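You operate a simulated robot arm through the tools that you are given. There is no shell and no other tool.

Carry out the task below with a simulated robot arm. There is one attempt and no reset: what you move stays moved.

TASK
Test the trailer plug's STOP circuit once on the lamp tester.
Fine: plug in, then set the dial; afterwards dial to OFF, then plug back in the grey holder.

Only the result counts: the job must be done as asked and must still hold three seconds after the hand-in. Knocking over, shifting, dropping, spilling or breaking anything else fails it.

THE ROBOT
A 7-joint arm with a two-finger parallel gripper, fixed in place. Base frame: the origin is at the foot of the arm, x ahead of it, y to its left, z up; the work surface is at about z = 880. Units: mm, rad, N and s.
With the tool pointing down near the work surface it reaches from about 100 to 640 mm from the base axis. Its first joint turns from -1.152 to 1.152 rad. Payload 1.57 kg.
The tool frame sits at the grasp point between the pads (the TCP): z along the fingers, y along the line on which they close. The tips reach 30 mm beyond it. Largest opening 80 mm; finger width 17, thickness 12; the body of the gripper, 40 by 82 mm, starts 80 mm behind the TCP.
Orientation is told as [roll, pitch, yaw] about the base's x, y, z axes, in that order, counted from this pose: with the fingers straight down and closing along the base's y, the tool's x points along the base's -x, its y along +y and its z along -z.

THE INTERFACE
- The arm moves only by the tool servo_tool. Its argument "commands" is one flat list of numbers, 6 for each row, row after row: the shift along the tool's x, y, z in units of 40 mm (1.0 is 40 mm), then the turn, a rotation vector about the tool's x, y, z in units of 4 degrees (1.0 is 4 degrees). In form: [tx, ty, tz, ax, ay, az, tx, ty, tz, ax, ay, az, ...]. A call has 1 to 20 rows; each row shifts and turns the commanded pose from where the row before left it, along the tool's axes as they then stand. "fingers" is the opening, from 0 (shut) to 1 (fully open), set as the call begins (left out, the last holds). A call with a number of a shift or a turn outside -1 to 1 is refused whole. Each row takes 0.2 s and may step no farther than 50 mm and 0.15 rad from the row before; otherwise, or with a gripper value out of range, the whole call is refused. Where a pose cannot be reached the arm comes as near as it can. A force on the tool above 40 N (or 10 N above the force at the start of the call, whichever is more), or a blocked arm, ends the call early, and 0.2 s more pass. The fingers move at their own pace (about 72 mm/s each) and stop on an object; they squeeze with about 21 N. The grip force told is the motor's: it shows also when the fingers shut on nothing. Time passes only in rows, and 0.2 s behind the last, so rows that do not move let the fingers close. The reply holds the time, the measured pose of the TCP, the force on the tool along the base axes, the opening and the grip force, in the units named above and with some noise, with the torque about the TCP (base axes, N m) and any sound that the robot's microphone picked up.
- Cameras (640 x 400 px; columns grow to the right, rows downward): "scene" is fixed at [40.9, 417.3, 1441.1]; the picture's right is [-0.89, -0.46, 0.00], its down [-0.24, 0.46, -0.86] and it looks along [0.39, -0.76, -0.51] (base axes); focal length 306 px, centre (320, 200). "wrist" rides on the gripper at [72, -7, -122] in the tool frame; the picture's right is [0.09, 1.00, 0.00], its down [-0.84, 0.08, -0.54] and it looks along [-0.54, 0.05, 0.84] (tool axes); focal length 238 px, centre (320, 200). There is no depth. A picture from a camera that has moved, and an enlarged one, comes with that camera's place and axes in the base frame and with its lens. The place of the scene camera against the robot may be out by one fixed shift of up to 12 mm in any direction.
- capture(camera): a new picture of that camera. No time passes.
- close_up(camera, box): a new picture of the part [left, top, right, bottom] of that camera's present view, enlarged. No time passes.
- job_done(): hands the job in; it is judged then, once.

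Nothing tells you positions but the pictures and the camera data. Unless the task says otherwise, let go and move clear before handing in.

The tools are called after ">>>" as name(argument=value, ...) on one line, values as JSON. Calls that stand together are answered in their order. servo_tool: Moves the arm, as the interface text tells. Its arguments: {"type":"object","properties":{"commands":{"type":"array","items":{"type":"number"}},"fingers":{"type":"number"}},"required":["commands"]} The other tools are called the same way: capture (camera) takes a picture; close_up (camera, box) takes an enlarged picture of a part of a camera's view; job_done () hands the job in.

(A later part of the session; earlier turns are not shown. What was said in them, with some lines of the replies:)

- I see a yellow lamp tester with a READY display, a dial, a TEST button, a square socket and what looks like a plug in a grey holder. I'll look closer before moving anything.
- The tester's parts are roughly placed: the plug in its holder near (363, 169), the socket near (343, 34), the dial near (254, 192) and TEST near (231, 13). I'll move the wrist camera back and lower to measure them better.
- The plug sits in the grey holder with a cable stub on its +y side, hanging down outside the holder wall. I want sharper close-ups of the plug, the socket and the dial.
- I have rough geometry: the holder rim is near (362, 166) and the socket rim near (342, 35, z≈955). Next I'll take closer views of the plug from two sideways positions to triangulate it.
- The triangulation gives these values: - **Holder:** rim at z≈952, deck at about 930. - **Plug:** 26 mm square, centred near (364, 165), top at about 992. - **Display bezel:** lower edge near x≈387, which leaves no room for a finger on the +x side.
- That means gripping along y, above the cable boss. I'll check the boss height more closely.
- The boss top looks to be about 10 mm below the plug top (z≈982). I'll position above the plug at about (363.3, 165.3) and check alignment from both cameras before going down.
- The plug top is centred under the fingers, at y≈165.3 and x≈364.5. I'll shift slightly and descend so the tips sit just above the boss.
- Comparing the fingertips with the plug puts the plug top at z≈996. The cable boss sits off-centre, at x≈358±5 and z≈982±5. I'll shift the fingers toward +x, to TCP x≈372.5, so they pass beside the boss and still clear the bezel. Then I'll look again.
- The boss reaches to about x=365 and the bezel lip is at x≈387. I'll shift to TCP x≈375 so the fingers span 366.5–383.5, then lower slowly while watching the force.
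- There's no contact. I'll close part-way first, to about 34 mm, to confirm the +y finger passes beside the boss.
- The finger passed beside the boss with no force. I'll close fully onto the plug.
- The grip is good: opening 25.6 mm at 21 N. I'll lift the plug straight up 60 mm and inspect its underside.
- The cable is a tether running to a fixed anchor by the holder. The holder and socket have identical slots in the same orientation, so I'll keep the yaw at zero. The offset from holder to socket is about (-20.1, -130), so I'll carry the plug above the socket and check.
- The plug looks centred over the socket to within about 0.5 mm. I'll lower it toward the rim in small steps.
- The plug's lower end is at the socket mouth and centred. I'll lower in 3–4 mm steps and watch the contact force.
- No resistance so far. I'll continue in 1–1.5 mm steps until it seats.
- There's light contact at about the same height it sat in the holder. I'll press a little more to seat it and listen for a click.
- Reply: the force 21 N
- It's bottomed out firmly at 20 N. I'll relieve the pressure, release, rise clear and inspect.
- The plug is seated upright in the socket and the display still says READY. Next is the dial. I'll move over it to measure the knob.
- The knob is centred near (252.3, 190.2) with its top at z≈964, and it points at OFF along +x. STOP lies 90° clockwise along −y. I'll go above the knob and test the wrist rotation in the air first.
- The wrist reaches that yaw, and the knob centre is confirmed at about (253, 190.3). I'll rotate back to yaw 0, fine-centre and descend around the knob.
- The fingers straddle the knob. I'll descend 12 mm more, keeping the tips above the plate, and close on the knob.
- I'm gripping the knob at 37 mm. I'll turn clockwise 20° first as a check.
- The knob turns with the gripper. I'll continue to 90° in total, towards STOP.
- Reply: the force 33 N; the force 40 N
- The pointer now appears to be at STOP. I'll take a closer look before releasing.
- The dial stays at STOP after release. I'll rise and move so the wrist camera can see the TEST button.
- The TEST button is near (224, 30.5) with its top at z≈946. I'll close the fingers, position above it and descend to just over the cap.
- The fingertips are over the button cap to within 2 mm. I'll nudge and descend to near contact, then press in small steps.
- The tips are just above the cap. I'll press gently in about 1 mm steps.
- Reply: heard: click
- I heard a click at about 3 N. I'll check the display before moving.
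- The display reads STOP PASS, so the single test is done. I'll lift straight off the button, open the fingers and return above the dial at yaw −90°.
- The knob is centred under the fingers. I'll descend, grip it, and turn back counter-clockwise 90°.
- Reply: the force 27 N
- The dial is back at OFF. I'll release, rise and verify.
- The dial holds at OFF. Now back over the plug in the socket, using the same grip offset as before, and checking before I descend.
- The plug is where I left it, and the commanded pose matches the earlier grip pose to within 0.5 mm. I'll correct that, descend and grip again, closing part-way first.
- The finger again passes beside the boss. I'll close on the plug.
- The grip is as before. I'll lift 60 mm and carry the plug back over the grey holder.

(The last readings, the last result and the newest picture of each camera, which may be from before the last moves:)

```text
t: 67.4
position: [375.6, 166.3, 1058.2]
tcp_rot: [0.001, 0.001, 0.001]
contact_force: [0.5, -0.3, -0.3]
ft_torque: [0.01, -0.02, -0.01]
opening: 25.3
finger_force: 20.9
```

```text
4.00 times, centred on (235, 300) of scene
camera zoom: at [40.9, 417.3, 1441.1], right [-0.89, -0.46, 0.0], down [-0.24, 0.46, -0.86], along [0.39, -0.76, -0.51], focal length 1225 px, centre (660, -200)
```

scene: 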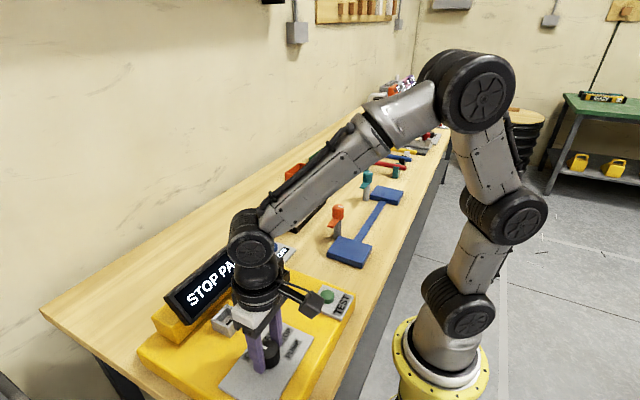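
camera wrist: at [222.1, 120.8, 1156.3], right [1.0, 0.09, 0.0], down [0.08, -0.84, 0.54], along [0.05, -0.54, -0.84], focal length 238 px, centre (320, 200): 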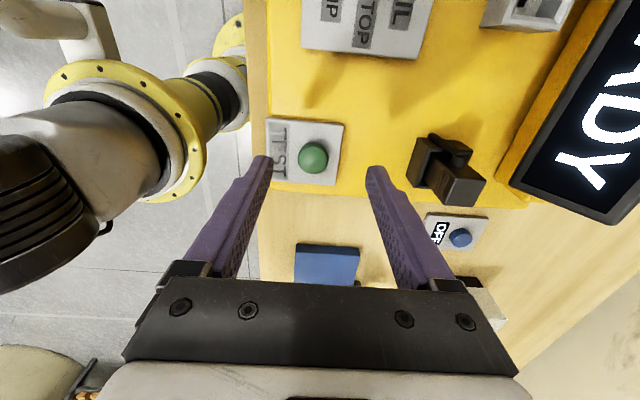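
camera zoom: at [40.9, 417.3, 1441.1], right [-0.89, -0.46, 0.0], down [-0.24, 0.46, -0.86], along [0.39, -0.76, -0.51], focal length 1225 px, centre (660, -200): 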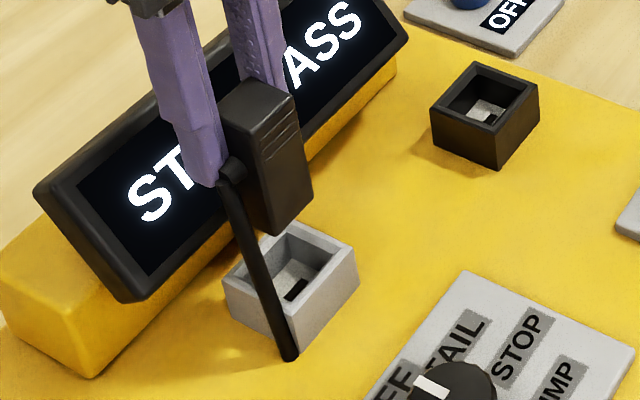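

The view over the holder is nearly identical to the one when I lifted the plug out. I'll lower it in stages.

>>> servo_tool(commands=[0, 0, 0.25, 0, 0, 0, 0, 0, 0.25, 0, 0, 0, 0, 0, 0.2, 0, 0, 0, 0, 0, 0.2, 0, 0, 0, 0, 0, 0.05, 0, 0, 0, 0, 0, 0, 0, 0, 0])

>>> close_up(camera="wrist", box=[270, 80, 390, 180])

>>> close_up(camera="scene", box=[190, 260, 270, 340])

```text
t: 68.8
position: [373.9, 165.0, 1019.3]
tcp_rot: [0.0, 0.0, 0.0]
contact_force: [0.6, 0.3, -0.6]
ft_torque: [0.0, 0.0, -0.01]
opening: 25.6
finger_force: 20.6
```

```text
4.00 times, centred on (330, 130) of wrist
camera zoom: at [300.7, 158.6, 1141.1], right [-0.09, 1.0, 0.0], down [0.84, 0.08, 0.54], along [0.54, 0.05, -0.84], focal length 953 px, centre (280, 480)
```

zoom: 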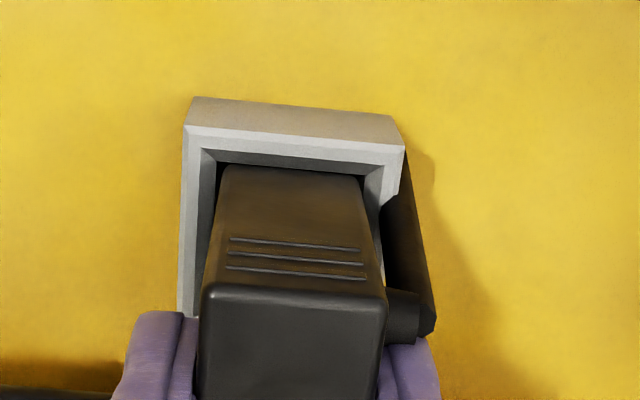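

```text
5.00 times, centred on (230, 300) of scene
camera zoom: at [40.9, 417.3, 1441.1], right [-0.89, -0.46, 0.0], down [-0.24, 0.46, -0.86], along [0.39, -0.76, -0.51], focal length 1532 px, centre (770, -300)
```

zoom: 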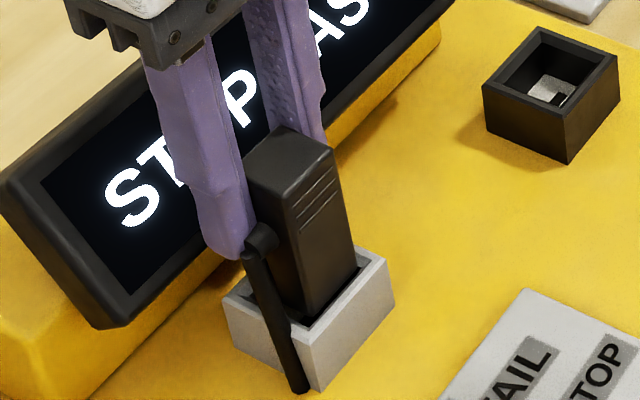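

The plug is at the holder mouth, sitting about 1 mm toward −x compared with before. I'll nudge 0.8 mm toward +x and continue lowering in small steps, watching force.

>>> servo_tool(commands=[-0.02, 0, 0, 0, 0, 0, 0, 0, 0.08, 0, 0, 0, 0, 0, 0.08, 0, 0, 0])

>>> close_up(camera="wrist", box=[270, 80, 390, 180])

```text
t: 69.6
position: [375.2, 165.7, 1014.3]
tcp_rot: [-0.001, -0.001, -0.001]
contact_force: [-0.3, 0.3, -0.4]
ft_torque: [0.01, 0.01, 0.0]
opening: 25.4
finger_force: 21.2
```

```text
4.00 times, centred on (330, 130) of wrist
camera zoom: at [302.0, 158.4, 1135.6], right [-0.09, 1.0, 0.0], down [0.84, 0.08, 0.54], along [0.54, 0.05, -0.84], focal length 953 px, centre (280, 480)
```

zoom: 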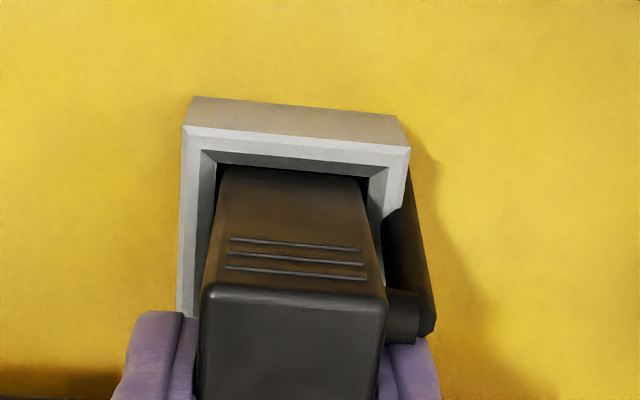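

No contact yet and it's going in cleanly. I'll continue.

>>> servo_tool(commands=[0, 0, 0.08, 0, 0, 0, 0, 0, 0.08, 0, 0, 0, 0, 0, 0.04, 0, 0, 0])

>>> servo_tool(commands=[0, 0, 0.05, 0, 0, 0, 0, 0, 0.05, 0, 0, 0, 0, 0, 0, 0, 0, 0])

>>> close_up(camera="scene", box=[190, 260, 270, 340])

```text
t: 70.4
position: [375.5, 164.4, 1006.0]
tcp_rot: [-0.001, 0.0, 0.0]
contact_force: [0.0, -0.4, -1.2]
ft_torque: [0.0, -0.03, 0.01]
opening: 25.5
finger_force: 21.5
```

```text
t: 71.2
position: [376.2, 165.0, 1002.8]
tcp_rot: [0.0, -0.001, -0.002]
contact_force: [1.3, 1.0, -0.8]
ft_torque: [0.0, 0.02, -0.01]
opening: 25.4
finger_force: 20.9
```

```text
5.00 times, centred on (230, 300) of scene
camera zoom: at [40.9, 417.3, 1441.1], right [-0.89, -0.46, 0.0], down [-0.24, 0.46, -0.86], along [0.39, -0.76, -0.51], focal length 1532 px, centre (770, -300)
```

zoom: 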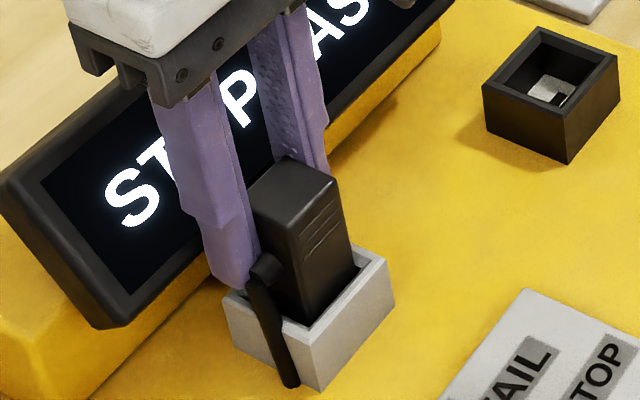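

>>> servo_tool(commands=[0, 0, 0.04, 0, 0, 0, 0, 0, 0.04, 0, 0, 0, 0, 0, 0, 0, 0, 0])

>>> servo_tool(commands=[0, 0, 0.02, 0, 0, 0, 0, 0, 0, 0, 0, 0])

```text
t: 72.0
position: [376.0, 165.6, 1000.4]
tcp_rot: [-0.001, 0.002, -0.001]
contact_force: [0.6, 0.6, -1.4]
ft_torque: [-0.03, -0.05, 0.0]
opening: 25.2
finger_force: 20.8
```

```text
t: 72.6
position: [374.8, 165.0, 998.6]
tcp_rot: [0.0, -0.001, 0.0]
contact_force: [-0.3, -0.2, -0.3]
ft_torque: [-0.01, -0.01, 0.02]
opening: 25.5
finger_force: 20.8
```

>>> servo_tool(commands=[0, 0, 0.02, 0, 0, 0, 0, 0, 0, 0, 0, 0])

>>> servo_tool(commands=[0, 0, 0.02, 0, 0, 0, 0, 0, 0, 0, 0, 0])

```text
t: 73.2
position: [374.9, 164.8, 998.8]
tcp_rot: [0.001, 0.001, 0.0]
contact_force: [-0.5, -0.7, 3.5]
ft_torque: [-0.03, 0.12, -0.01]
opening: 25.3
finger_force: 21.1
```

```text
t: 73.8
position: [375.7, 165.1, 998.5]
tcp_rot: [0.003, -0.002, -0.001]
contact_force: [-4.1, -1.1, 13.8]
ft_torque: [-0.1, 0.5, 0.04]
opening: 25.1
finger_force: 21.5
```

It's seated, with a firm floor reaction at the same height as originally. I'll relieve, release and rise clear.

>>> servo_tool(commands=[0, 0, -0.03, 0, 0, 0, 0, 0, 0, 0, 0, 0])

>>> servo_tool(commands=[0, 0, 0, 0, 0, 0, 0, 0, 0, 0, 0, 0, 0, 0, 0, 0, 0, 0], fingers=0.5)

>>> servo_tool(commands=[0, 0, -0.1, 0, 0, 0, 0, 0, -0.2, 0, 0, 0, 0, 0, -0.5, 0, 0, 0, 0, 0, -0.7, 0, 0, 0, 0, 0, -0.5, 0, 0, 0, 0, 0, 0, 0, 0, 0])

>>> close_up(camera="scene", box=[150, 230, 370, 400])

>>> close_up(camera="scene", box=[210, 285, 260, 345])

>>> capture(camera="wrist")

```text
t: 74.4
position: [375.8, 165.8, 998.0]
tcp_rot: [-0.001, -0.001, -0.001]
contact_force: [0.8, 1.5, 6.3]
ft_torque: [0.05, 0.03, -0.01]
opening: 25.3
finger_force: 21.1
```

```text
t: 75.2
position: [375.2, 164.5, 997.4]
tcp_rot: [-0.001, 0.0, 0.0]
contact_force: [-0.1, 0.4, 0.0]
ft_torque: [0.0, 0.0, 0.0]
opening: 40.0
finger_force: 0.0
```

```text
t: 76.6
position: [376.3, 166.2, 1079.9]
tcp_rot: [0.0, 0.0, 0.001]
contact_force: [-0.1, -0.2, -0.7]
ft_torque: [0.0, -0.04, 0.01]
opening: 39.8
finger_force: 0.1
```

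```text
2.35 times, centred on (260, 315) of scene
camera zoom: at [40.9, 417.3, 1441.1], right [-0.89, -0.46, 0.0], down [-0.24, 0.46, -0.86], along [0.39, -0.76, -0.51], focal length 721 px, centre (461, -71)
```

zoom: 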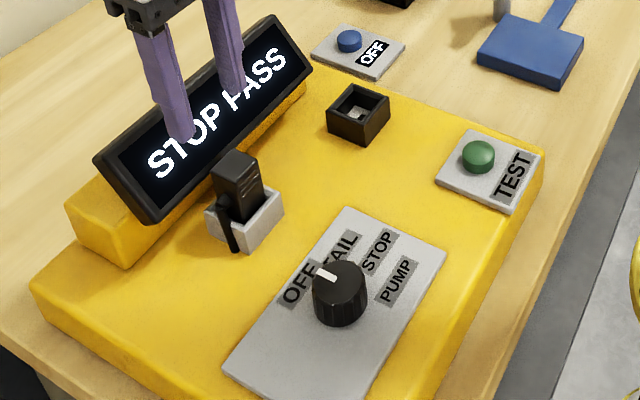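

```text
6.67 times, centred on (235, 315) of scene
camera zoom: at [40.9, 417.3, 1441.1], right [-0.89, -0.46, 0.0], down [-0.24, 0.46, -0.86], along [0.39, -0.76, -0.51], focal length 2042 px, centre (887, -567)
```

zoom: 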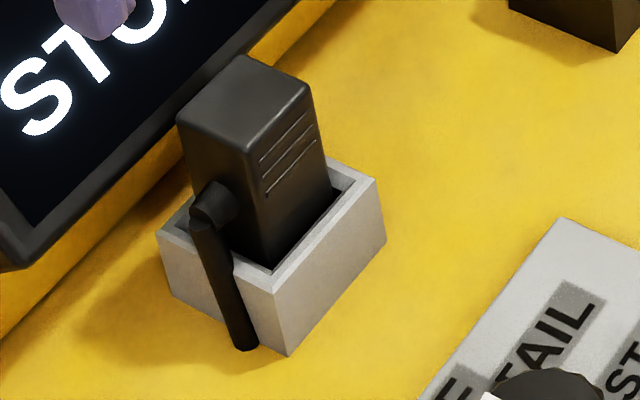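

```text
taken
camera wrist: at [302.3, 159.5, 1199.7], right [-0.09, 1.0, 0.0], down [0.84, 0.08, 0.54], along [0.54, 0.05, -0.84], focal length 238 px, centre (320, 200)
```

wrist: 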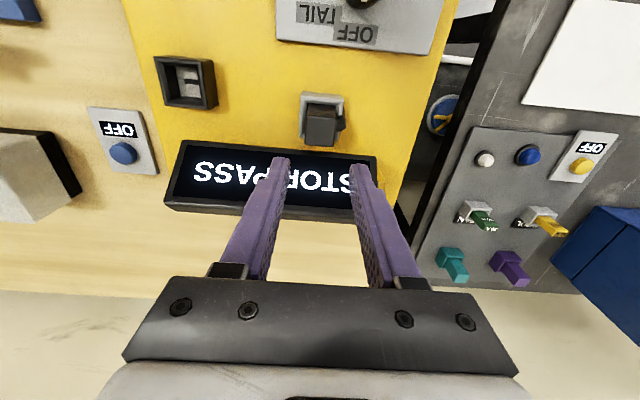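

The plug sits in the grey holder just as it started, the dial is at OFF and the display shows STOP PASS. I'll move further clear and do a last check before handing in.

>>> servo_tool(commands=[0.3, 0, -0.6, 0, 0, 0, 0.3, 0, -0.8, 0, 0, 0, 0.3, 0, -0.8, 0, 0, 0, 0, 0, -0.8, 0, 0, 0, 0, 0, 0, 0, 0, 0, 0, 0, 0, 0, 0, 0])

>>> capture(camera="scene")

>>> close_up(camera="scene", box=[130, 220, 370, 400])

```text
t: 78.0
position: [338.7, 164.8, 1198.7]
tcp_rot: [0.001, 0.0, -0.001]
contact_force: [-0.1, 0.0, 1.1]
ft_torque: [0.01, 0.01, 0.02]
opening: 39.9
finger_force: 0.0
```

```text
taken
```

scene: 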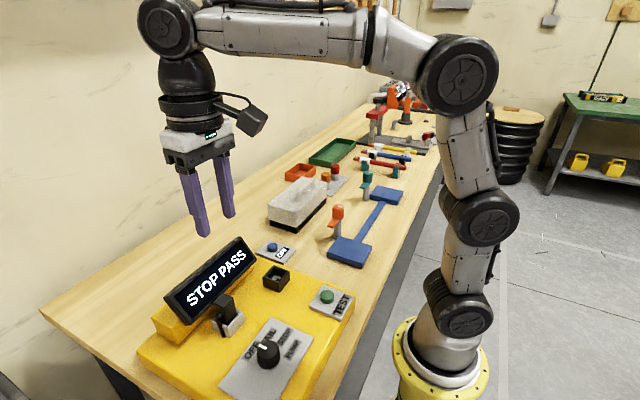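

```text
2.22 times, centred on (250, 310) of scene
camera zoom: at [40.9, 417.3, 1441.1], right [-0.89, -0.46, 0.0], down [-0.24, 0.46, -0.86], along [0.39, -0.76, -0.51], focal length 681 px, centre (476, -44)
```

zoom: 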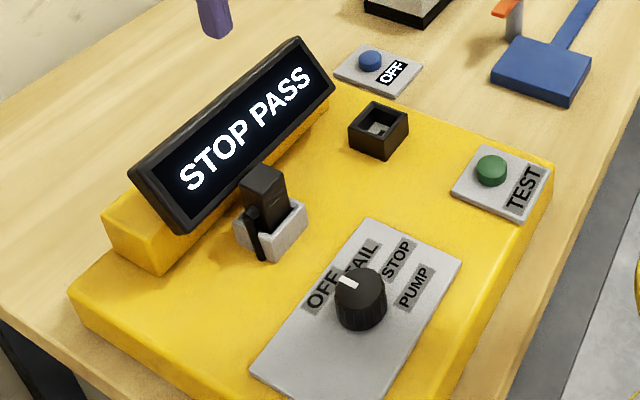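

Everything matches the request: STOP was tested once (STOP PASS), the dial is at OFF, the plug is back in the grey holder and the arm is clear. Handing in now.

>>> job_done()

```text
The job is handed in.
```

The STOP circuit test is done: I pressed TEST once and the tester shows STOP PASS. I've handed the job in.

The order was as you asked:
1. The plug went into the tester's socket.
2. The dial was set to STOP, and TEST was pressed once (one click heard).
3. The dial was turned back to OFF.
4. The plug went back into the grey holder, seated as it was at the start.

In the last pictures before hand-in, the dial was at OFF, the plug was upright in the holder and the arm was well clear. I saw nothing else on the bench knocked or shifted.
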